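You operate a simulated robot arm through the tools that you are given. There is no shell and no other tool.

Carry out the task below with a simulated robot arm. There is one attempt and no reset: what you move stays moved.

JOB
Line each terminal case up with the straight duct next to it and slide the duct up to it.
Fine: grey duct to the orange case, white duct to the blue case, each end within about a finger's width of the case's collar; the teal boxes and the bend ducts stay.

It is judged by the outcome, as a careful person would: the job done as asked, and still so three seconds after it is handed in. It fails if anything else is knocked over, pushed out of place, dropped, spilled or broken.

ROBOT AND FRAMES
A 7-joint arm with a fingered hand, fixed in place. Base frame: the origin is at the foot of the arm, x ahead of it, y to its left, z up; the work surface is at about z = 896. Units: mm, degrees, N and s.
Its first joint turns from -149.0 to 149.0 degrees. Payload 3.5 kg.
Tool frame: the origin (TCP) lies between the finger pads and is the grasp point; the fingertips stand 30 mm ahead of it; z points along the fingers, y is the line along which they close. Largest opening 104 mm; the body of the gripper starts 35 mm behind the TCP. The gripper is a hand of 4 fingers: y runs from the thumb to the fingers, the wrist lies at [-15, -110, -186] in the tool frame, and closing takes about 1.5 s.
Orientation is that of the tool frame in the base frame, as a unit quaternion [w, x, y, z]. With the fingers straight down and the wrist toward the robot, the tool's x, y and z point along [0, 1, 0], [1, 0, 0] and [0, 0, -1] of the base frame.

CONTROLS
- The arm moves only by the tool move_arm. Its arguments are lists of equal length, an entry for each row: "grip": the opening in per cent of the stroke, from 0 (shut) to 100 (fully open); "slide": the shift along the tool's x, y, z in mm, a list of three; "rot": the turn, a rotation vector about the tool's x, y, z in degrees, a list of three. In form: {"grip": [grip, ...], "slide": [[dx, dy, dz], ...], "rot": [[wx, wy, wz], ...]}. A call has 1 to 20 rows; each row shifts and turns the commanded pose from where the row before left it, along the tool's axes as they then stand. Rows are played at 5 a second. More than 50 mm and 8.6 degrees between two rows, or a gripper value outside its range, and nothing of the call is played. Where a pose cannot be reached the arm comes as near as it can. A force on the tool above 40 N (or 10 N above the force at the start of the call, whichever is more), or a blocked arm, ends the call early, and 0.2 s more pass. Each finger travels about 45 mm/s and halts on what it meets, pressing with about 32 N; the grip force reading is that of the motor and also rises with nothing between the fingers. The clock runs only during rows and for 0.2 s after the last one: add rows that do not move to give the fingers time. It gives the time, the measured TCP pose, the force on the tool (base axes), the opening and the grip force at its end, in the units of the frame above (readings bear some noise), with the torque about the TCP (base axes, N m) and any sound that the robot's microphone picked up.
- Cameras (640 x 400 px; columns grow to the right, rows downward): "scene" is fixed at [397.4, -651.1, 1619]; the picture's right is [0.65, 0.76, 0.00], its down [0.76, -0.64, -0.05] and it looks along [-0.04, 0.03, -1.00] (base axes); focal length 344 px, centre (320, 200). "wrist" rides on the gripper at [61, -92, -130] in the tool frame; the picture's right is [-0.81, 0.28, -0.52], its down [-0.53, -0.71, 0.45] and it looks along [-0.24, 0.64, 0.72] (tool axes); focal length 275 px, centre (320, 200). There is no depth. A picture from a camera that has moved, and an enlarged one, comes with that camera's place and axes in the base frame and with its lens.
- get_image(camera): a new picture of that camera. The clock stands still meanwhile.
- raise_lower(by): slides the trunk up (or, below 0, down) by that many mm; the arm rides with it, the base frame stays. It gives what a move gives, with no picture.
- preshape(shape): the hand has 4 fingers and takes this shape, open, in about a second: jaw (thumb against the fingers, like two jaws); tri (thumb and two fingers); tip (a fingertip pinch); poke (one finger out to press); point (the index stretched); flat (the hand flat); cup (the hand cupped); fist (a fist). The gripper value then closes the fingers along that shape, each until it touches; the sizes above hold for jaw. It gives what a move gives, with no picture.
- inspect(camera, box): a new picture of the part [left, top, right, bottom] of that camera's present view, enlarged. The clock stands still meanwhile.
- hand_in(): hands the job in; it is judged then, once.

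Nothing tells you positions but the pictures and the camera data. Unless the task says otherwise, let go and move clear before handing in.

The tools are called after "Call:" as name(argument=value, ...) on one line, values as JSON. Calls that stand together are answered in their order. move_arm: Moves the arm, as the interface text tells. Its arguments: {"type":"object","properties":{"grip":{"type":"array","items":{"type":"number"}},"slide":{"type":"array","items":{"type":"array","items":{"type":"number"}}},"rot":{"type":"array","items":{"type":"array","items":{"type":"number"}}}},"required":["grip","slide","rot"]} The other tools are called the same way: raise_lower (by) slides the trunk up or down; preshape (shape) gives the hand a shape; get_image (camera) takes a picture; inspect (camera, box) takes an enlarged picture of a part of a camera's view; hand_in () hands the job in.

At the start:

```text
t: 0.0
ee_pos: [314.0, -517.7, 1123.3]
tcp_rot: [0.0, 0.706, 0.708, 0.0]
force: [0.5, 0.4, 0.2]
torque: [0.01, -0.03, 0.0]
width: 103.5
finger_force: 0.1
shape: jaw
trunk travel left (down, up): [-525.0, 185.0]
```

scene: 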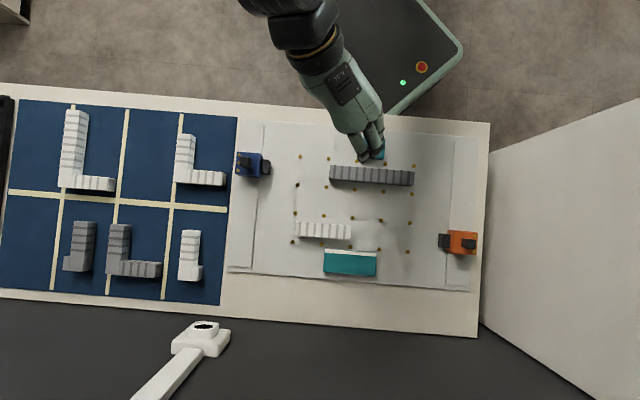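
wrist: 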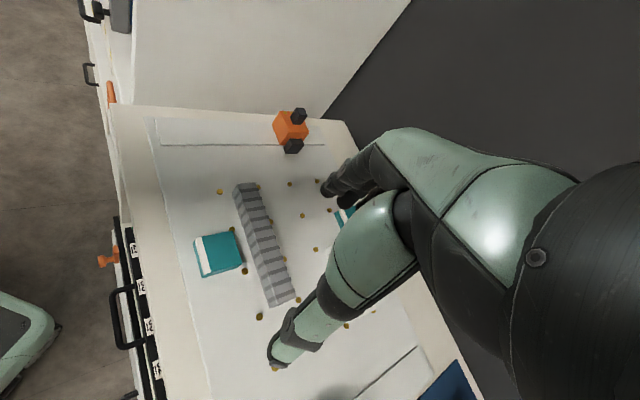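

I see a board with a grey straight duct, a white straight duct, an orange case on the right, a blue case on the left and two teal boxes. I'll look closer before planning.

Call:
inspect(camera="scene", box=[220, 110, 500, 300])

Call:
inspect(camera="scene", box=[400, 200, 500, 270])

Call:
inspect(camera="scene", box=[220, 130, 320, 200])

Call:
inspect(camera="wrist", box=[140, 80, 400, 320])

```text
2.11 times, centred on (360, 205) of scene
camera zoom: at [397.4, -651.1, 1619.0], right [0.65, 0.76, 0.0], down [0.76, -0.64, -0.05], along [-0.04, 0.03, -1.0], focal length 725 px, centre (236, 190)
```

zoom: 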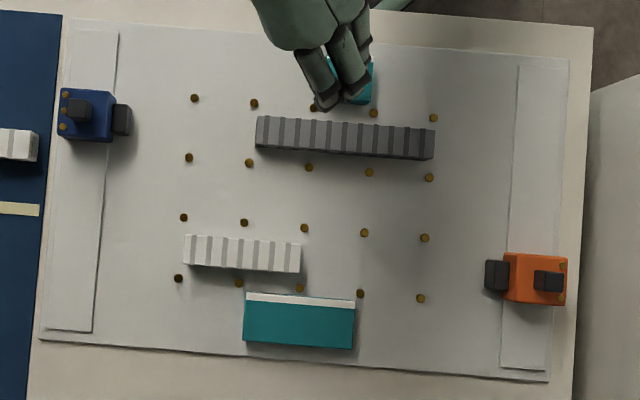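

```text
5.71 times, centred on (450, 235) of scene
camera zoom: at [397.4, -651.1, 1619.0], right [0.65, 0.76, 0.0], down [0.76, -0.64, -0.05], along [-0.04, 0.03, -1.0], focal length 1967 px, centre (-423, 0)
```

zoom: 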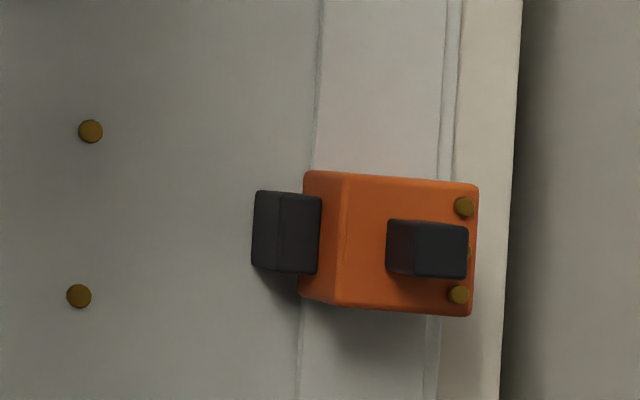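

```text
5.71 times, centred on (270, 165) of scene
camera zoom: at [397.4, -651.1, 1619.0], right [0.65, 0.76, 0.0], down [0.76, -0.64, -0.05], along [-0.04, 0.03, -1.0], focal length 1967 px, centre (606, 400)
```

zoom: 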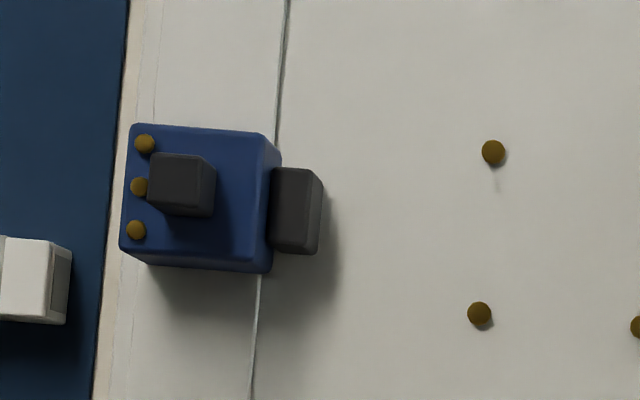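

```text
1.67 times, centred on (270, 200) of wrist
camera zoom: at [222.9, -457.4, 1253.7], right [0.28, -0.81, 0.52], down [-0.71, -0.53, -0.45], along [0.64, -0.24, -0.72], focal length 459 px, centre (403, 200)
```

zoom: 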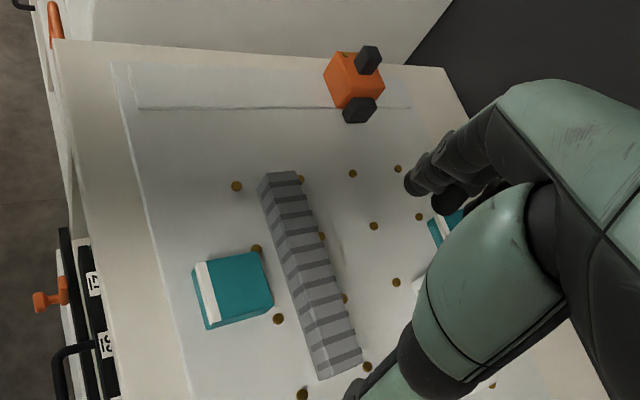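

The grey duct and the white duct lie along the board. Both cases sit on end strips about 120 mm out of line across the board, and a small teal box sits partly under the hand. I'll inspect the ducts and boxes at higher zoom.

Call:
inspect(camera="scene", box=[320, 125, 430, 200])

Call:
inspect(camera="scene", box=[285, 205, 395, 280])

Call:
inspect(camera="wrist", box=[250, 90, 350, 160])

Call:
inspect(camera="wrist", box=[170, 160, 320, 320])

```text
5.33 times, centred on (375, 162) of scene
camera zoom: at [397.4, -651.1, 1619.0], right [0.65, 0.76, 0.0], down [0.76, -0.64, -0.05], along [-0.04, 0.03, -1.0], focal length 1836 px, centre (27, 400)
```

zoom: 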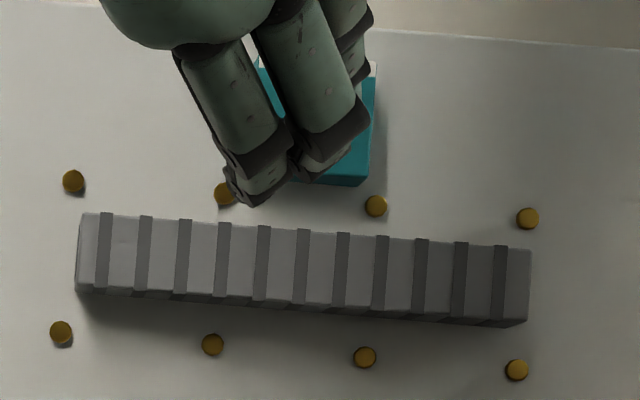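

```text
5.33 times, centred on (340, 242) of scene
camera zoom: at [397.4, -651.1, 1619.0], right [0.65, 0.76, 0.0], down [0.76, -0.64, -0.05], along [-0.04, 0.03, -1.0], focal length 1836 px, centre (213, -27)
```

zoom: 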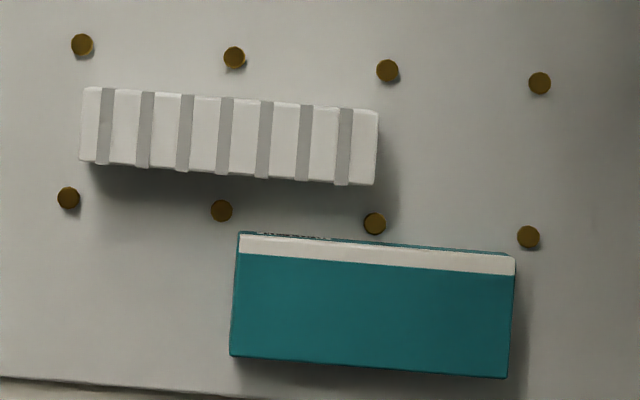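

```text
5.71 times, centred on (300, 125) of wrist
camera zoom: at [222.9, -457.4, 1253.7], right [0.28, -0.81, 0.52], down [-0.71, -0.53, -0.45], along [0.64, -0.24, -0.72], focal length 1573 px, centre (434, 629)
```

zoom: 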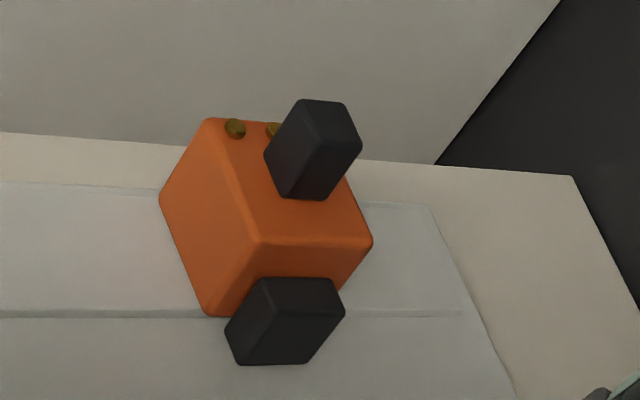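

```text
2.50 times, centred on (245, 240) of wrist
camera zoom: at [222.9, -457.4, 1253.7], right [0.28, -0.81, 0.52], down [-0.71, -0.53, -0.45], along [0.64, -0.24, -0.72], focal length 688 px, centre (508, 100)
```

zoom: 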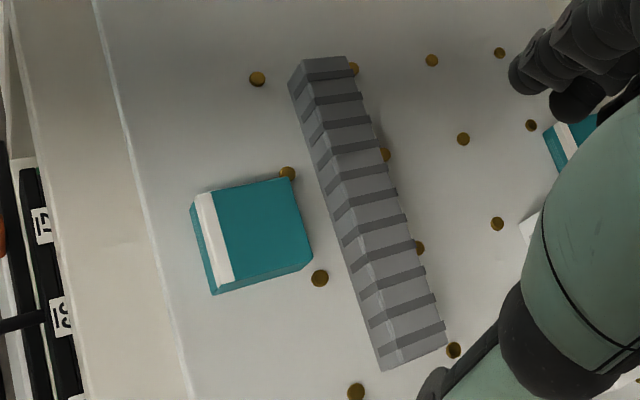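

I take the board to be turned 45° in the base frame. In board axes (p toward the orange case, q away from the robot), the orange knob is near p=109, q=769 and the grey duct is near q=648. The white duct is near q=767 and the blue collar near q=650. I'll turn the tool to match the board axes first.

Call:
move_arm(grip=[100, 100, 100, 100, 100, 100, 100, 100], slide=[[0, 0, 0], [0, 0, 0], [0, 0, 0], [0, 0, 0], [0, 0, 0], [0, 0, 0], [0, 0, 0], [0, 0, 0]], rot=[[0, 0, 7.5], [0, 0, 7.5], [0, 0, 7.5], [0, 0, 7.5], [0, 0, 7.5], [0, 0, 7.5], [0, 0, 0], [0, 0, 0]])

```text
t: 1.8
ee_pos: [313.7, -519.0, 1123.9]
tcp_rot: [0.0, 0.924, 0.383, -0.001]
force: [-1.0, -0.6, 0.7]
torque: [0.01, -0.02, -0.02]
width: 103.5
finger_force: 0.1
shape: jaw
trunk travel left (down, up): [-525.0, 185.0]
```

The tool axes now match the board. Next I'll move above the orange case at the present height and look.

Call:
move_arm(grip=[100, 100, 100, 100, 100, 100, 100, 100, 100], slide=[[31, 22, 0], [31, 22, 0], [31, 22, 0], [31, 22, 0], [31, 22, 0], [31, 22, 0], [31, 22, 0], [31, 22, 0], [0, 0, 0]], rot=[[0, 0, 0], [0, 0, 0], [0, 0, 0], [0, 0, 0], [0, 0, 0], [0, 0, 0], [0, 0, 0], [0, 0, 0], [0, 0, 0]])

Call:
get_image(camera="scene")

Call:
get_image(camera="wrist")

```text
t: 3.8
ee_pos: [613.0, -466.5, 1123.8]
tcp_rot: [0.001, 0.923, 0.384, -0.001]
force: [0.3, -0.4, -0.6]
torque: [-0.01, 0.01, -0.01]
width: 103.6
finger_force: 0.1
shape: jaw
trunk travel left (down, up): [-525.0, 185.0]
```

```text
taken
```

scene: 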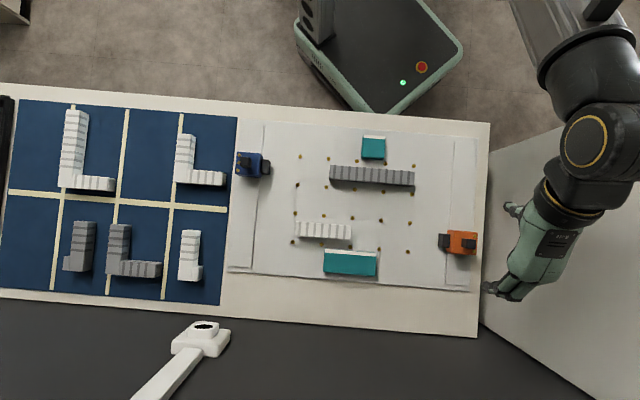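

```text
taken
camera wrist: at [592.8, -358.4, 1253.5], right [-0.38, -0.77, 0.52], down [-0.88, 0.13, -0.46], along [0.28, -0.63, -0.72], focal length 275 px, centre (320, 200)
```

wrist: 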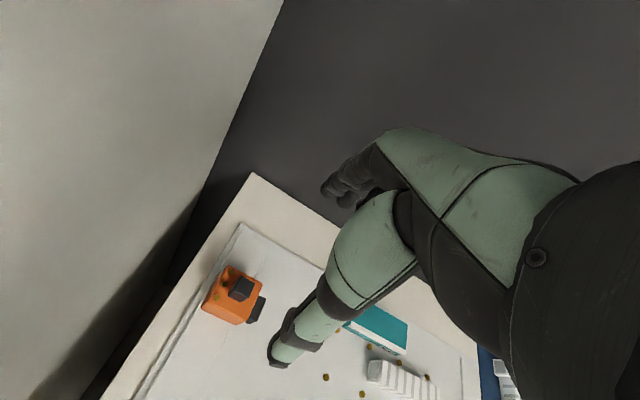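

The hand is about over the orange case with room to the wall on its right. I'll fine-tune and descend to just above knob height, then check.

Call:
move_arm(grip=[90, 80, 70, 65, 65, 65], slide=[[5, 6, 30], [0, 0, 40], [0, 0, 40], [0, 0, 12], [0, 0, 0], [0, 0, 0]], rot=[[0, 0, 0], [0, 0, 0], [0, 0, 0], [0, 0, 0], [0, 0, 0], [0, 0, 0]])

Call:
inspect(camera="scene", box=[400, 180, 540, 300])

Call:
get_image(camera="wrist")

```text
t: 5.2
ee_pos: [621.6, -467.1, 1001.7]
tcp_rot: [0.0, 0.924, 0.383, 0.0]
force: [0.0, -0.4, -0.7]
torque: [-0.03, 0.0, 0.02]
width: 68.3
finger_force: 0.2
shape: jaw
trunk travel left (down, up): [-525.0, 185.0]
```

```text
3.33 times, centred on (470, 240) of scene
camera zoom: at [397.4, -651.1, 1619.0], right [0.65, 0.76, 0.0], down [0.76, -0.64, -0.05], along [-0.04, 0.03, -1.0], focal length 1147 px, centre (-180, 67)
```

zoom: 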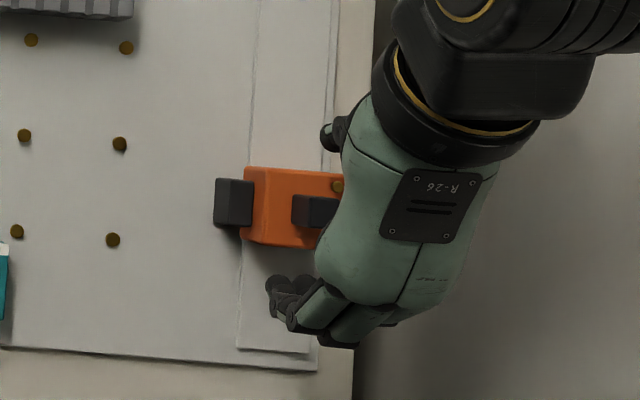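

```text
taken
camera wrist: at [600.5, -359.1, 1131.9], right [-0.38, -0.77, 0.52], down [-0.88, 0.13, -0.46], along [0.28, -0.63, -0.72], focal length 275 px, centre (320, 200)
```

wrist: 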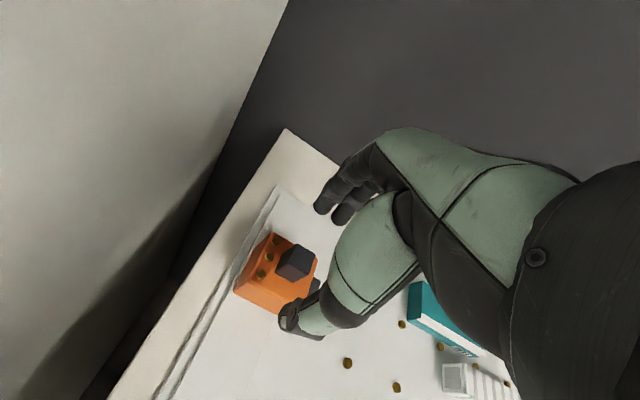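

The hand sits squarely over the knob by both cameras. I'll descend so the fingertips straddle the knob just above the case top.

Call:
move_arm(grip=[65, 60, 60, 60], slide=[[0, 0, 10], [0, 0, 10], [0, 0, 4], [0, 0, 0]], rot=[[0, 0, 0], [0, 0, 0], [0, 0, 0], [0, 0, 0]])

Call:
inspect(camera="wrist", box=[200, 140, 400, 360])

Call:
inspect(camera="scene", box=[420, 180, 520, 300])

```text
t: 6.2
ee_pos: [621.6, -467.9, 977.4]
tcp_rot: [0.001, 0.923, 0.384, 0.0]
force: [0.0, 0.1, 0.4]
torque: [-0.03, 0.01, -0.02]
width: 62.7
finger_force: 0.1
shape: jaw
trunk travel left (down, up): [-525.0, 185.0]
```

```text
1.82 times, centred on (300, 250) of wrist
camera zoom: at [600.4, -359.4, 1107.7], right [-0.38, -0.77, 0.52], down [-0.88, 0.13, -0.46], along [0.28, -0.63, -0.72], focal length 500 px, centre (356, 109)
```

zoom: 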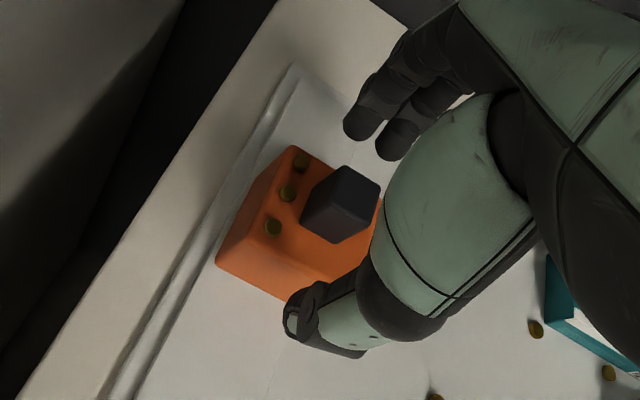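

```text
3.33 times, centred on (470, 240) of scene
camera zoom: at [397.4, -651.1, 1619.0], right [0.65, 0.76, 0.0], down [0.76, -0.64, -0.05], along [-0.04, 0.03, -1.0], focal length 1147 px, centre (-180, 67)
```

zoom: 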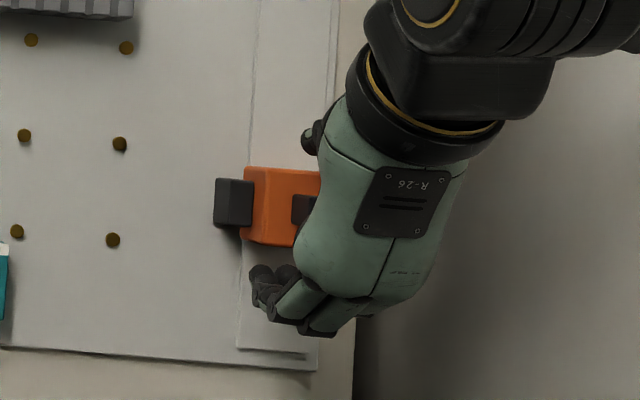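

Thumb and fingers straddle the knob. I'll close on it.

Call:
move_arm(grip=[40, 20, 10, 5, 5, 5, 5, 5], slide=[[0, 0, 0], [0, 0, 0], [0, 0, 0], [0, 0, 0], [0, 0, 0], [0, 0, 0], [0, 0, 0], [0, 0, 0]], rot=[[0, 0, 0], [0, 0, 0], [0, 0, 0], [0, 0, 0], [0, 0, 0], [0, 0, 0], [0, 0, 0], [0, 0, 0]])

Call:
inspect(camera="wrist", box=[200, 140, 400, 360])

Call:
inspect(camera="scene", box=[420, 180, 520, 300])

```text
t: 8.0
ee_pos: [620.4, -467.3, 978.0]
tcp_rot: [0.0, 0.924, 0.383, 0.0]
force: [-6.0, -0.2, -3.4]
torque: [-0.05, 0.11, -0.11]
width: 10.3
finger_force: 31.9
shape: jaw
trunk travel left (down, up): [-525.0, 185.0]
```

```text
1.82 times, centred on (300, 250) of wrist
camera zoom: at [599.8, -359.7, 1107.7], right [-0.38, -0.77, 0.52], down [-0.88, 0.13, -0.45], along [0.28, -0.63, -0.72], focal length 500 px, centre (356, 109)
```

zoom: 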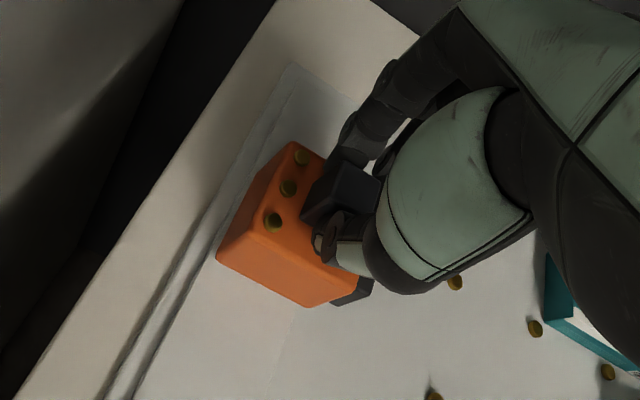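

```text
3.33 times, centred on (470, 240) of scene
camera zoom: at [397.4, -651.1, 1619.0], right [0.65, 0.76, 0.0], down [0.76, -0.64, -0.05], along [-0.04, 0.03, -1.0], focal length 1147 px, centre (-180, 67)
```

zoom: 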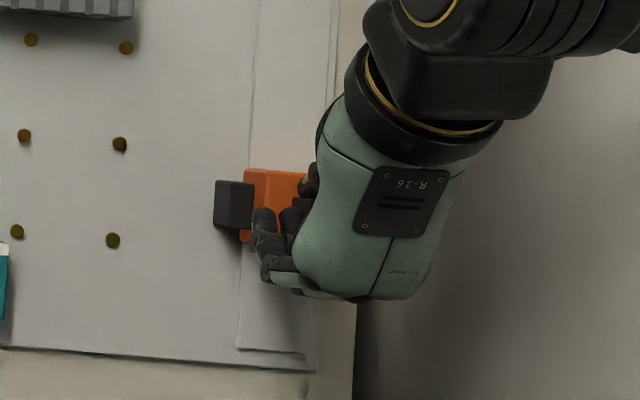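

The grip is on the knob and the case shifted only about 2 mm. I'll test a slow 20 mm slide toward the robot and check that the case follows straight.

Call:
move_arm(grip=[5, 5, 5, 5, 5], slide=[[0, -5, 0], [0, -5, 0], [0, -5, 0], [0, -5, 0], [0, 0, 0]], rot=[[0, 0, 0], [0, 0, 0], [0, 0, 0], [0, 0, 0], [0, 0, 0]])

Call:
inspect(camera="scene", box=[420, 180, 520, 300])

Call:
inspect(camera="wrist", box=[200, 140, 400, 360])

```text
t: 9.2
ee_pos: [606.3, -455.3, 976.9]
tcp_rot: [-0.001, 0.923, 0.384, 0.0]
force: [-2.9, -5.3, 3.2]
torque: [-0.19, -0.09, -0.12]
width: 9.4
finger_force: 32.2
shape: jaw
trunk travel left (down, up): [-525.0, 185.0]
```

```text
3.33 times, centred on (470, 240) of scene
camera zoom: at [397.4, -651.1, 1619.0], right [0.65, 0.76, 0.0], down [0.76, -0.64, -0.05], along [-0.04, 0.03, -1.0], focal length 1147 px, centre (-180, 67)
```

zoom: 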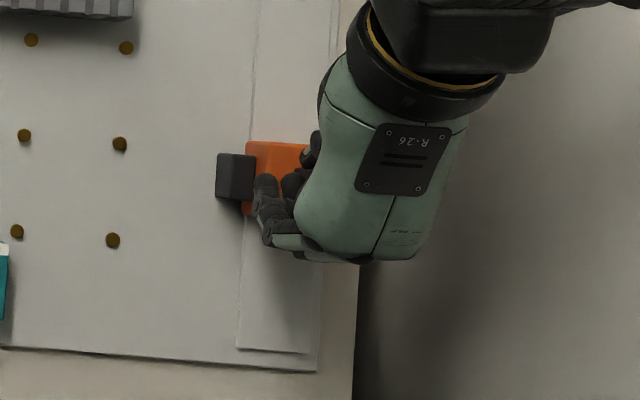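

```text
1.82 times, centred on (300, 250) of wrist
camera zoom: at [585.9, -345.9, 1107.3], right [-0.38, -0.77, 0.52], down [-0.88, 0.13, -0.46], along [0.28, -0.63, -0.72], focal length 500 px, centre (356, 109)
```

zoom: 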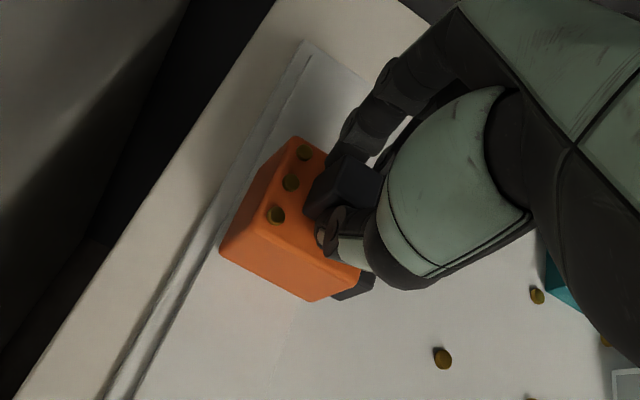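

The case followed straight along its strip. I'll continue about 80 mm, then measure alignment.

Call:
move_arm(grip=[5, 5, 5, 5, 5, 5, 5, 5, 5, 5, 5], slide=[[0, -8, 0], [0, -8, 0], [0, -8, 0], [0, -8, 0], [0, -8, 0], [0, -8, 0], [0, -8, 0], [0, -8, 0], [0, -8, 0], [0, -8, 0], [0, 0, 0]], rot=[[0, 0, 0], [0, 0, 0], [0, 0, 0], [0, 0, 0], [0, 0, 0], [0, 0, 0], [0, 0, 0], [0, 0, 0], [0, 0, 0], [0, 0, 0], [0, 0, 0]])

Call:
inspect(camera="scene", box=[320, 130, 480, 230])

Call:
inspect(camera="scene", box=[380, 140, 480, 210])

```text
t: 11.6
ee_pos: [550.7, -397.3, 976.7]
tcp_rot: [0.0, 0.923, 0.384, 0.001]
force: [-2.8, -3.1, 2.5]
torque: [-0.16, -0.07, -0.14]
width: 9.6
finger_force: 32.2
shape: jaw
trunk travel left (down, up): [-525.0, 185.0]
```

```text
4.00 times, centred on (400, 180) of scene
camera zoom: at [397.4, -651.1, 1619.0], right [0.65, 0.76, 0.0], down [0.76, -0.64, -0.05], along [-0.04, 0.03, -1.0], focal length 1377 px, centre (0, 280)
```

zoom: 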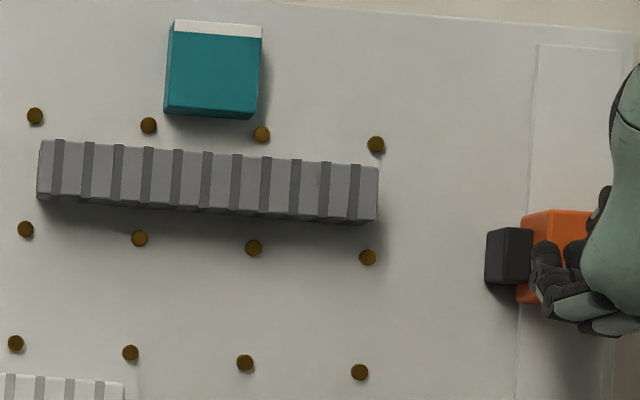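

```text
5.71 times, centred on (430, 175) of scene
camera zoom: at [397.4, -651.1, 1619.0], right [0.65, 0.76, 0.0], down [0.76, -0.64, -0.05], along [-0.04, 0.03, -1.0], focal length 1967 px, centre (-309, 343)
```

zoom: 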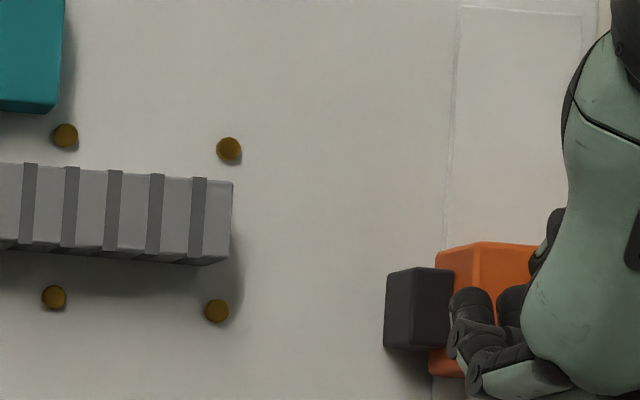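

The case still needs about 25 mm more to reach the grey duct's axis.

Call:
move_arm(grip=[5, 5, 5, 5, 5], slide=[[0, -7, 0], [0, -7, 0], [0, -7, 0], [0, -4, 0], [0, 0, 0]], rot=[[0, 0, 0], [0, 0, 0], [0, 0, 0], [0, 0, 0], [0, 0, 0]])

Call:
inspect(camera="scene", box=[380, 140, 480, 210])

```text
t: 12.8
ee_pos: [533.1, -379.8, 977.2]
tcp_rot: [0.0, 0.923, 0.384, 0.001]
force: [-3.3, -6.7, 0.5]
torque: [-0.2, -0.06, -0.17]
width: 9.9
finger_force: 32.0
shape: jaw
trunk travel left (down, up): [-525.0, 185.0]
```

```text
5.71 times, centred on (430, 175) of scene
camera zoom: at [397.4, -651.1, 1619.0], right [0.65, 0.76, 0.0], down [0.76, -0.64, -0.05], along [-0.04, 0.03, -1.0], focal length 1967 px, centre (-309, 343)
```

zoom: 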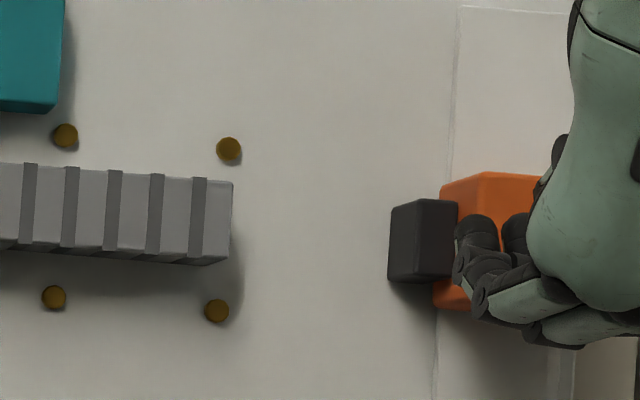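

The collar is now within about 1 mm of the duct axis. I'll nudge 1 mm, release, and lift clear.

Call:
move_arm(grip=[5, 5, 20, 40, 60, 65, 65, 65, 65, 65, 65, 65], slide=[[0, -1, 0], [0, 0, 0], [0, 0, 0], [0, 0, 0], [0, 0, 0], [0, 0, 0], [0, 0, 0], [0, 0, -10], [0, 0, -25], [0, 0, -40], [0, 0, -40], [0, 0, 0]], rot=[[0, 0, 0], [0, 0, 0], [0, 0, 0], [0, 0, 0], [0, 0, 0], [0, 0, 0], [0, 0, 0], [0, 0, 0], [0, 0, 0], [0, 0, 0], [0, 0, 0], [0, 0, 0]])

Call:
inspect(camera="scene", box=[380, 140, 480, 210])

Call:
get_image(camera="wrist")

```text
t: 15.4
ee_pos: [532.7, -379.9, 1093.7]
tcp_rot: [0.001, 0.924, 0.383, 0.0]
force: [-0.3, -0.4, -0.6]
torque: [-0.04, -0.01, 0.0]
width: 67.4
finger_force: 0.1
shape: jaw
trunk travel left (down, up): [-525.0, 185.0]
```

```text
5.71 times, centred on (430, 175) of scene
camera zoom: at [397.4, -651.1, 1619.0], right [0.65, 0.76, 0.0], down [0.76, -0.64, -0.05], along [-0.04, 0.03, -1.0], focal length 1967 px, centre (-309, 343)
```

zoom: 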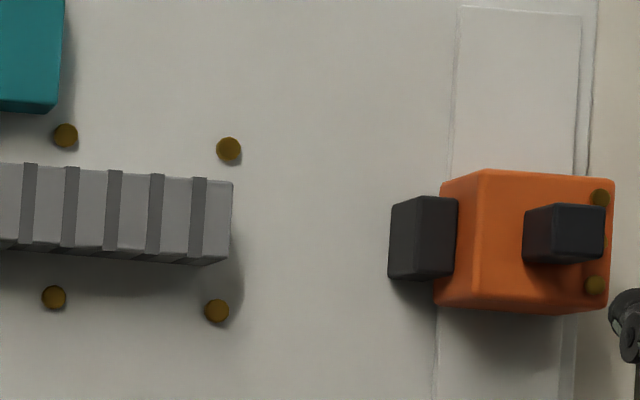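

```text
taken
camera wrist: at [511.4, -271.3, 1223.8], right [-0.38, -0.77, 0.52], down [-0.88, 0.13, -0.46], along [0.28, -0.63, -0.72], focal length 275 px, centre (320, 200)
```

wrist: 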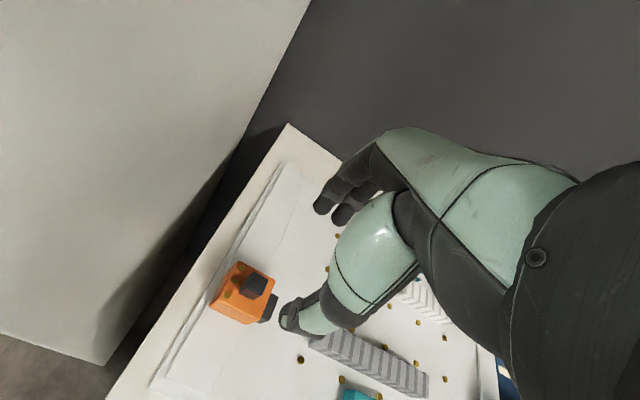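

The orange case is aligned and straight after release. Next I'll move above the grey duct's right part, clear of the teal box, to grip it.

Call:
move_arm(grip=[60, 55, 52, 50, 50, 50, 50], slide=[[-40, 1, 0], [-40, 1, 0], [-40, 2, 0], [-10, 0, 40], [0, 0, 40], [0, 0, 14], [0, 0, 0]], rot=[[0, 0, 0], [0, 0, 0], [0, 0, 0], [0, 0, 0], [0, 0, 0], [0, 0, 0], [0, 0, 0]])

Call:
inspect(camera="scene", box=[320, 120, 480, 220])

Call:
inspect(camera="wrist", box=[200, 140, 440, 380])

```text
t: 17.0
ee_pos: [443.6, -474.3, 998.2]
tcp_rot: [0.0, 0.924, 0.383, 0.0]
force: [0.3, 0.7, 0.0]
torque: [-0.01, -0.03, 0.01]
width: 52.4
finger_force: 0.0
shape: jaw
trunk travel left (down, up): [-525.0, 185.0]
```

```text
4.00 times, centred on (400, 170) of scene
camera zoom: at [397.4, -651.1, 1619.0], right [0.65, 0.76, 0.0], down [0.76, -0.64, -0.05], along [-0.04, 0.03, -1.0], focal length 1377 px, centre (0, 320)
```

zoom: 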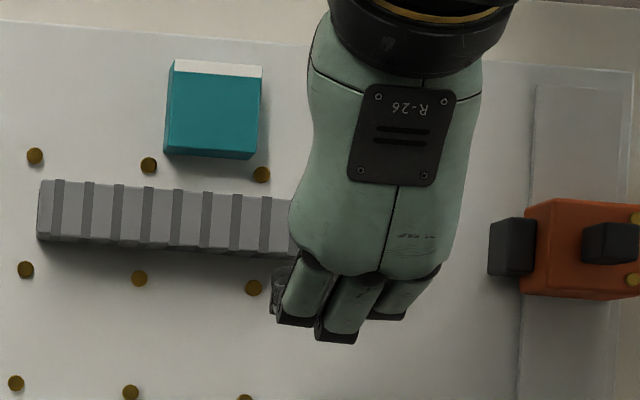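

```text
1.67 times, centred on (320, 260) of wrist
camera zoom: at [422.6, -365.6, 1128.4], right [-0.38, -0.77, 0.52], down [-0.88, 0.13, -0.46], along [0.28, -0.63, -0.72], focal length 459 px, centre (320, 100)
```

zoom: 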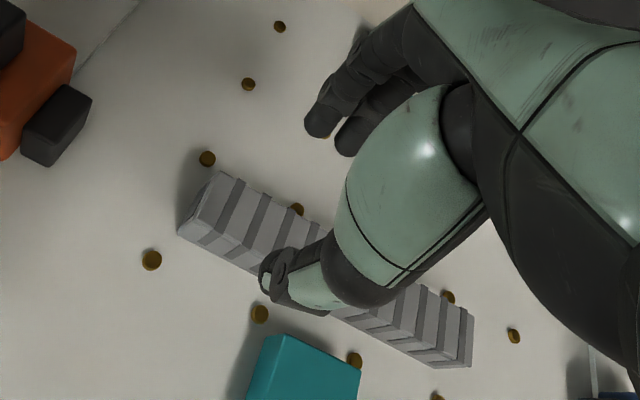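

The TCP is centred over the duct and clear of the teal box. I'll descend with the fingertips staying above the studs.

Call:
move_arm(grip=[50, 50, 50, 50, 50], slide=[[0, 0, 20], [0, 0, 15], [0, 0, 12], [0, 0, 9], [0, 0, 0]], rot=[[0, 0, 0], [0, 0, 0], [0, 0, 0], [0, 0, 0], [0, 0, 0]])

Call:
inspect(camera="scene", box=[320, 120, 480, 220])

Call:
inspect(camera="wrist", box=[200, 140, 440, 380])

```text
t: 18.2
ee_pos: [443.9, -474.3, 941.8]
tcp_rot: [0.0, 0.923, 0.384, 0.0]
force: [1.1, -0.8, -0.2]
torque: [-0.01, -0.01, -0.02]
width: 52.4
finger_force: 0.0
shape: jaw
trunk travel left (down, up): [-525.0, 185.0]
```

```text
4.00 times, centred on (400, 170) of scene
camera zoom: at [397.4, -651.1, 1619.0], right [0.65, 0.76, 0.0], down [0.76, -0.64, -0.05], along [-0.04, 0.03, -1.0], focal length 1377 px, centre (0, 320)
```

zoom: 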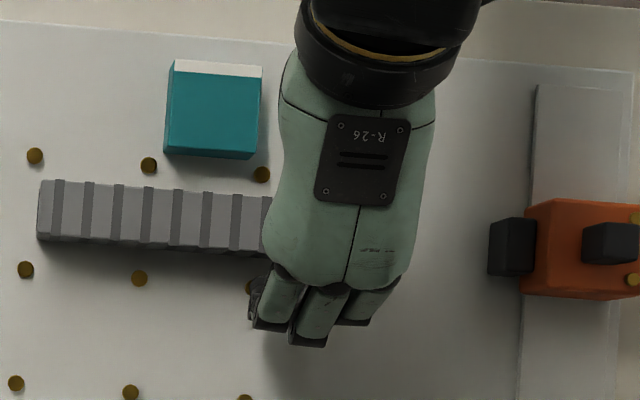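

```text
1.67 times, centred on (320, 260) of wrist
camera zoom: at [422.7, -365.7, 1072.3], right [-0.38, -0.77, 0.52], down [-0.88, 0.13, -0.46], along [0.28, -0.63, -0.72], focal length 459 px, centre (320, 100)
```

zoom: 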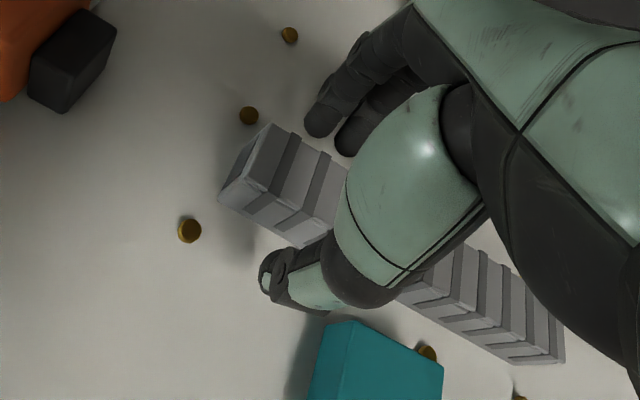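

Fingers and thumb straddle the duct. I'll close.

Call:
move_arm(grip=[40, 30, 20, 15, 15, 15, 15], slide=[[0, 0, 0], [0, 0, 0], [0, 0, 0], [0, 0, 0], [0, 0, 0], [0, 0, 0], [0, 0, 0]], rot=[[0, 0, 0], [0, 0, 0], [0, 0, 0], [0, 0, 0], [0, 0, 0], [0, 0, 0], [0, 0, 0]])

Call:
inspect(camera="scene", box=[320, 120, 480, 220])

Call:
inspect(camera="wrist", box=[200, 140, 440, 380])

```text
t: 19.8
ee_pos: [443.9, -472.8, 941.9]
tcp_rot: [0.0, 0.924, 0.383, 0.0]
force: [0.0, 0.2, 0.2]
torque: [0.03, -0.01, -0.01]
width: 22.2
finger_force: 32.5
shape: jaw
trunk travel left (down, up): [-525.0, 185.0]
```

```text
4.00 times, centred on (400, 170) of scene
camera zoom: at [397.4, -651.1, 1619.0], right [0.65, 0.76, 0.0], down [0.76, -0.64, -0.05], along [-0.04, 0.03, -1.0], focal length 1377 px, centre (0, 320)
```

zoom: 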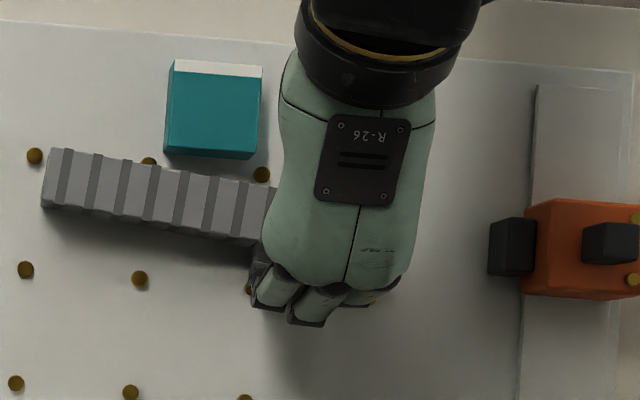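

```text
1.67 times, centred on (320, 260) of wrist
camera zoom: at [422.7, -365.7, 1072.4], right [-0.38, -0.77, 0.52], down [-0.88, 0.13, -0.46], along [0.28, -0.63, -0.72], focal length 459 px, centre (320, 100)
```

zoom: 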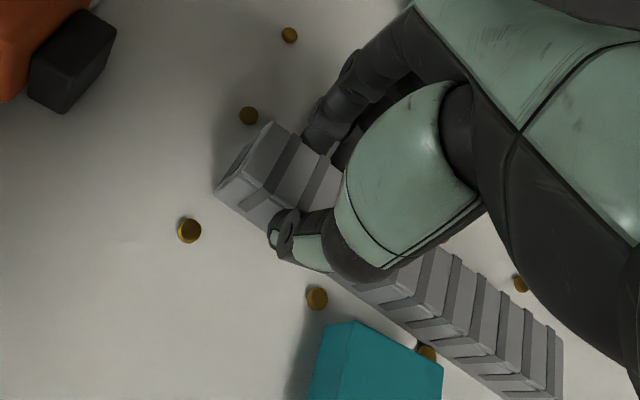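

Closing yawed the duct about 5° in the grip, with its left end moving toward the teal box. I'll turn the hand back by the same amount before sliding.

Call:
move_arm(grip=[15, 15, 15, 15, 15], slide=[[0, 0, 0], [0, 0, 0], [0, 0, 0], [0, 0, 0], [0, 0, 0]], rot=[[0, 0, -1.4], [0, 0, -1.4], [0, 0, -1.4], [0, 0, -1.2], [0, 0, 0]])

Call:
inspect(camera="scene", box=[320, 120, 480, 220])

Call:
inspect(camera="wrist", box=[200, 140, 440, 380])

```text
t: 21.0
ee_pos: [443.6, -474.3, 942.4]
tcp_rot: [0.0, 0.904, 0.427, 0.0]
force: [-0.3, -0.9, -0.2]
torque: [0.02, 0.0, -0.01]
width: 22.4
finger_force: 32.2
shape: jaw
trunk travel left (down, up): [-525.0, 185.0]
```

```text
4.00 times, centred on (400, 170) of scene
camera zoom: at [397.4, -651.1, 1619.0], right [0.65, 0.76, 0.0], down [0.76, -0.64, -0.05], along [-0.04, 0.03, -1.0], focal length 1377 px, centre (0, 320)
```

zoom: 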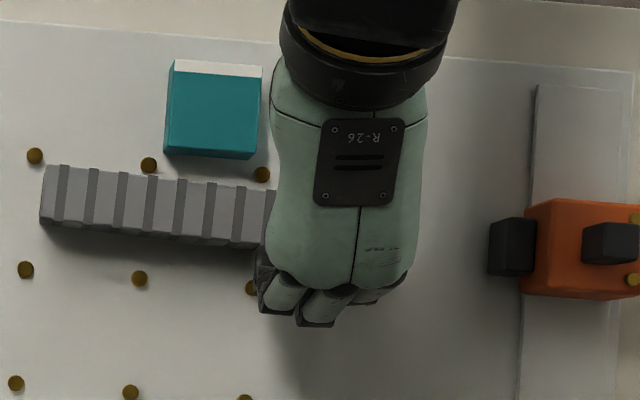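

```text
1.67 times, centred on (320, 260) of wrist
camera zoom: at [412.1, -368.1, 1072.6], right [-0.3, -0.8, 0.52], down [-0.89, 0.04, -0.46], along [0.34, -0.6, -0.72], focal length 459 px, centre (320, 100)
```

zoom: 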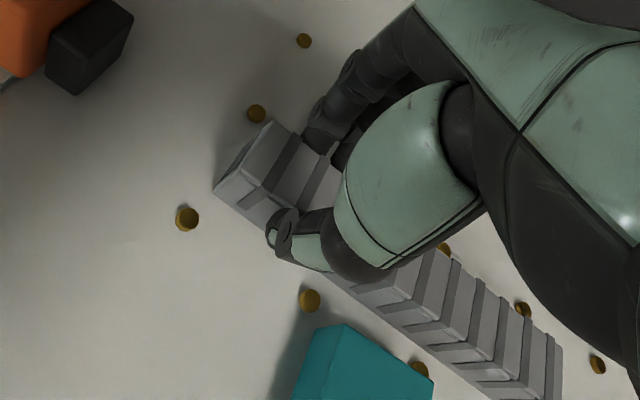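

The duct still needs about 1.5° more turn and a few mm outward. I'll correct that and slide 20 mm toward the case as a test.

Call:
move_arm(grip=[15, 15, 15, 15, 15, 15, 15], slide=[[0, 1.7, 0], [-0.4, 1.7, 0], [5, 0.6, 0], [5, 0.6, 0], [5, 0.6, 0], [5, 0.6, 0], [0, 0, 0]], rot=[[0, 0, -0.8], [0, 0, -0.7], [0, 0, 0], [0, 0, 0], [0, 0, 0], [0, 0, 0], [0, 0, 0]])

Call:
inspect(camera="scene", box=[320, 120, 480, 220])

Call:
inspect(camera="wrist", box=[200, 140, 440, 380])

```text
t: 22.6
ee_pos: [458.9, -461.8, 943.2]
tcp_rot: [0.0, 0.899, 0.438, -0.001]
force: [0.4, 0.9, -0.4]
torque: [0.02, -0.01, -0.04]
width: 22.1
finger_force: 32.3
shape: jaw
trunk travel left (down, up): [-525.0, 185.0]
```

```text
4.00 times, centred on (400, 170) of scene
camera zoom: at [397.4, -651.1, 1619.0], right [0.65, 0.76, 0.0], down [0.76, -0.64, -0.05], along [-0.04, 0.03, -1.0], focal length 1377 px, centre (0, 320)
```

zoom: 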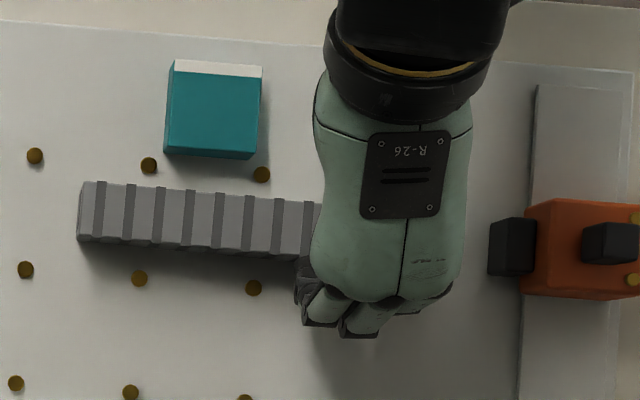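

```text
1.67 times, centred on (320, 260) of wrist
camera zoom: at [425.9, -357.3, 1072.9], right [-0.28, -0.81, 0.52], down [-0.89, 0.02, -0.46], along [0.36, -0.59, -0.72], focal length 459 px, centre (320, 100)
```

zoom: 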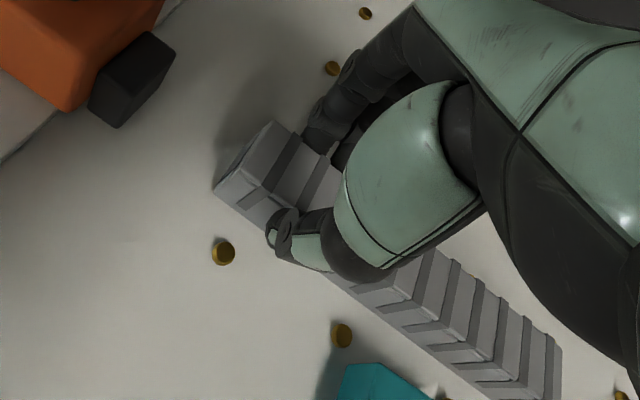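

The duct is straight again within about 0.5° and 1 mm, and it slides freely. About 45 mm of gap remains, so I'll slide 36 mm more and check.

Call:
move_arm(grip=[15, 15, 15, 15, 15, 15, 15], slide=[[5.9, 1.2, 0], [5.9, 1.2, 0], [5.9, 0.7, 0], [5.9, 0.7, 0], [5.9, 0.7, 0], [5.9, 0.7, 0], [0, 0, 0]], rot=[[0, 0, -0.4], [0, 0, 0], [0, 0, 0], [0, 0, 0], [0, 0, 0], [0, 0, 0], [0, 0, 0]])

Call:
inspect(camera="scene", box=[320, 120, 480, 220])

Call:
inspect(camera="wrist", box=[200, 140, 440, 380])

```text
t: 24.2
ee_pos: [486.1, -437.0, 943.5]
tcp_rot: [0.0, 0.898, 0.441, -0.001]
force: [0.0, -0.4, 0.7]
torque: [-0.02, 0.01, 0.0]
width: 22.2
finger_force: 31.5
shape: jaw
trunk travel left (down, up): [-525.0, 185.0]
```

```text
4.00 times, centred on (400, 170) of scene
camera zoom: at [397.4, -651.1, 1619.0], right [0.65, 0.76, 0.0], down [0.76, -0.64, -0.05], along [-0.04, 0.03, -1.0], focal length 1377 px, centre (0, 320)
```

zoom: 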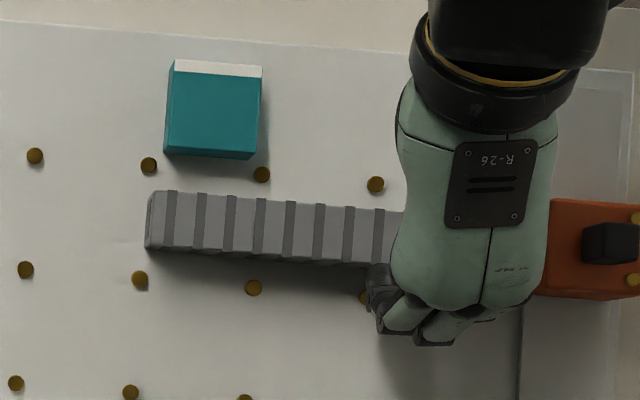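

```text
1.67 times, centred on (320, 260) of wrist
camera zoom: at [451.1, -332.5, 1072.6], right [-0.28, -0.81, 0.52], down [-0.89, 0.01, -0.45], along [0.36, -0.59, -0.72], focal length 459 px, centre (320, 100)
```

zoom: 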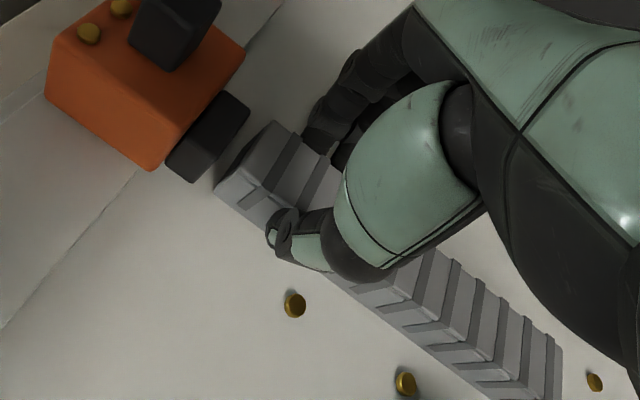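

The duct is on its line with a gap of about 10 mm. I'll slide 6 mm more to leave a small gap without pushing the case.

Call:
move_arm(grip=[15, 15, 15], slide=[[3, 0.3, 0], [3, 0.3, 0], [0, 0, 0]], rot=[[0, 0, 0], [0, 0, -0.2], [0, 0, 0]])

Call:
inspect(camera="wrist", box=[200, 140, 360, 300])

Call:
inspect(camera="scene", box=[320, 120, 480, 220])

```text
t: 25.0
ee_pos: [489.8, -432.2, 941.0]
tcp_rot: [0.0, 0.897, 0.443, 0.0]
force: [0.0, 0.1, 1.0]
torque: [0.01, -0.01, 0.0]
width: 22.5
finger_force: 31.8
shape: jaw
trunk travel left (down, up): [-525.0, 185.0]
```

```text
2.50 times, centred on (280, 220) of wrist
camera zoom: at [454.9, -328.4, 1072.2], right [-0.27, -0.81, 0.52], down [-0.89, 0.01, -0.46], along [0.36, -0.59, -0.72], focal length 688 px, centre (420, 150)
```

zoom: 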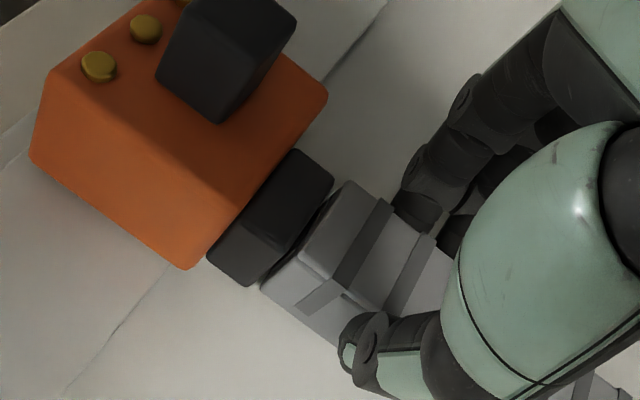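

```text
4.00 times, centred on (400, 170) of scene
camera zoom: at [397.4, -651.1, 1619.0], right [0.65, 0.76, 0.0], down [0.76, -0.64, -0.05], along [-0.04, 0.03, -1.0], focal length 1377 px, centre (0, 320)
```

zoom: 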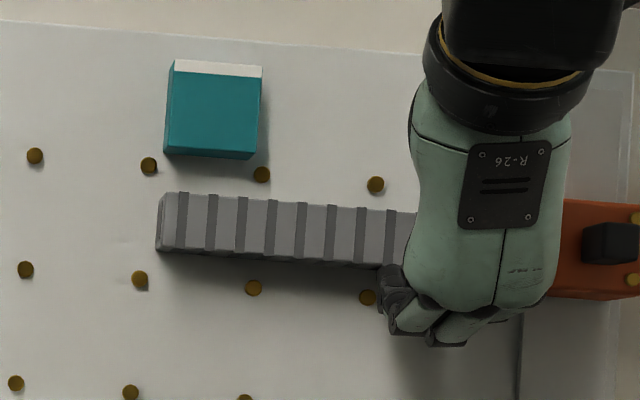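

The gap is now only a few mm and the duct lines up with the collar. I'll open gradually and check before lifting.

Call:
move_arm(grip=[22, 28, 35, 42, 50, 50, 50], slide=[[0, 0, 0], [0, 0, 0], [0, 0, 0], [0, 0, 0], [0, 0, 0], [0, 0, 0], [0, 0, 0]], rot=[[0, 0, 0], [0, 0, 0], [0, 0, 0], [0, 0, 0], [0, 0, 0], [0, 0, 0], [0, 0, 0]])

Call:
inspect(camera="wrist", box=[200, 140, 360, 300])

Call:
inspect(camera="scene", box=[320, 120, 480, 220])

```text
t: 26.6
ee_pos: [489.5, -431.6, 941.3]
tcp_rot: [0.0, 0.897, 0.443, -0.001]
force: [0.8, 0.3, 0.0]
torque: [0.0, -0.02, -0.01]
width: 51.6
finger_force: 0.0
shape: jaw
trunk travel left (down, up): [-525.0, 185.0]
```

```text
2.50 times, centred on (280, 220) of wrist
camera zoom: at [454.8, -328.5, 1072.3], right [-0.27, -0.81, 0.52], down [-0.89, 0.01, -0.46], along [0.36, -0.59, -0.72], focal length 688 px, centre (420, 150)
```

zoom: 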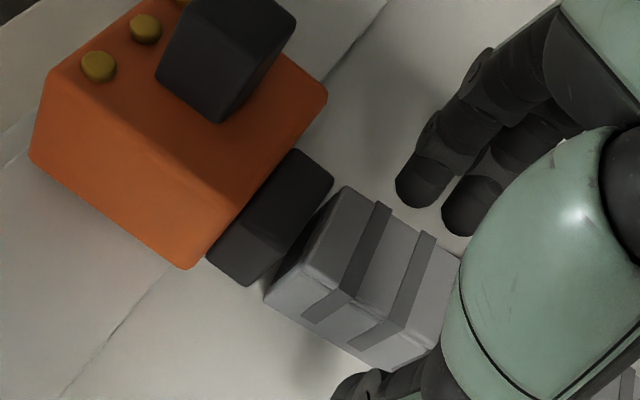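

```text
4.00 times, centred on (400, 170) of scene
camera zoom: at [397.4, -651.1, 1619.0], right [0.65, 0.76, 0.0], down [0.76, -0.64, -0.05], along [-0.04, 0.03, -1.0], focal length 1377 px, centre (0, 320)
```

zoom: 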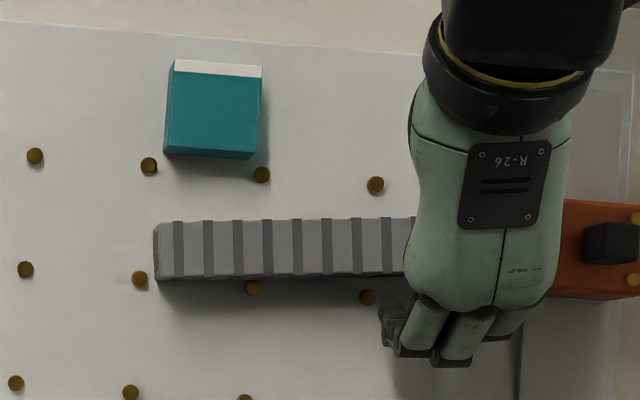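

On release the duct swung back about 5.7°, mirroring the yaw it took when gripped. So closing turns it one way and opening turns it back, and I should release with the hand at its original angle. I'll regrip and look.

Call:
move_arm(grip=[42, 34, 26, 20, 15, 15, 15], slide=[[0, 0, 0], [0, 0, 0], [0, 0, 0], [0, 0, 0], [0, 0, 0], [0, 0, 0], [0, 0, 0]], rot=[[0, 0, 0], [0, 0, 0], [0, 0, 0], [0, 0, 0], [0, 0, 0], [0, 0, 0], [0, 0, 0]])

Call:
inspect(camera="wrist", box=[200, 140, 360, 300])

Call:
inspect(camera="scene", box=[320, 120, 480, 220])

```text
t: 28.2
ee_pos: [489.1, -432.1, 942.1]
tcp_rot: [0.0, 0.897, 0.443, 0.0]
force: [-1.1, -0.5, 0.1]
torque: [-0.02, -0.02, -0.04]
width: 22.6
finger_force: 32.0
shape: jaw
trunk travel left (down, up): [-525.0, 185.0]
```

```text
2.50 times, centred on (280, 220) of wrist
camera zoom: at [454.8, -328.5, 1072.3], right [-0.27, -0.81, 0.52], down [-0.89, 0.01, -0.46], along [0.36, -0.59, -0.72], focal length 688 px, centre (420, 150)
```

zoom: 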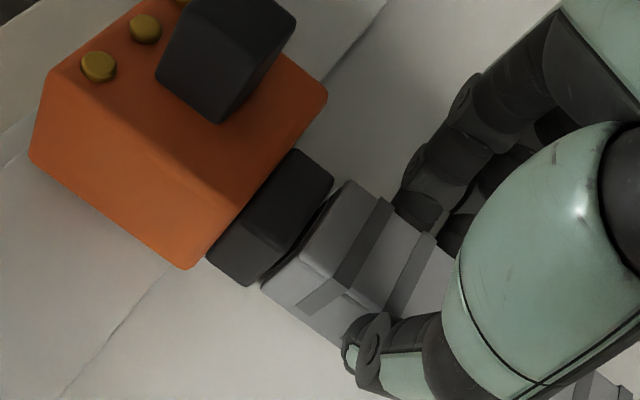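

```text
4.00 times, centred on (400, 170) of scene
camera zoom: at [397.4, -651.1, 1619.0], right [0.65, 0.76, 0.0], down [0.76, -0.64, -0.05], along [-0.04, 0.03, -1.0], focal length 1377 px, centre (0, 320)
```

zoom: 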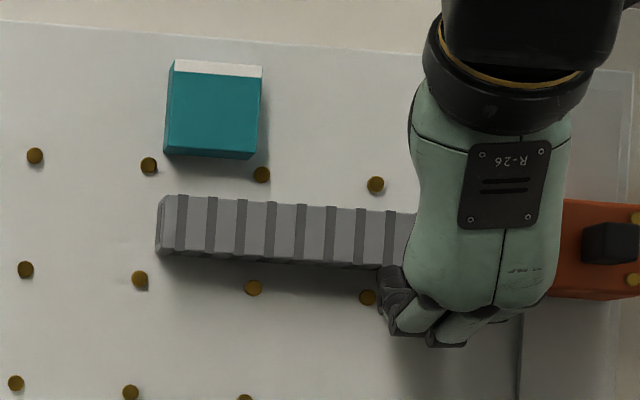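

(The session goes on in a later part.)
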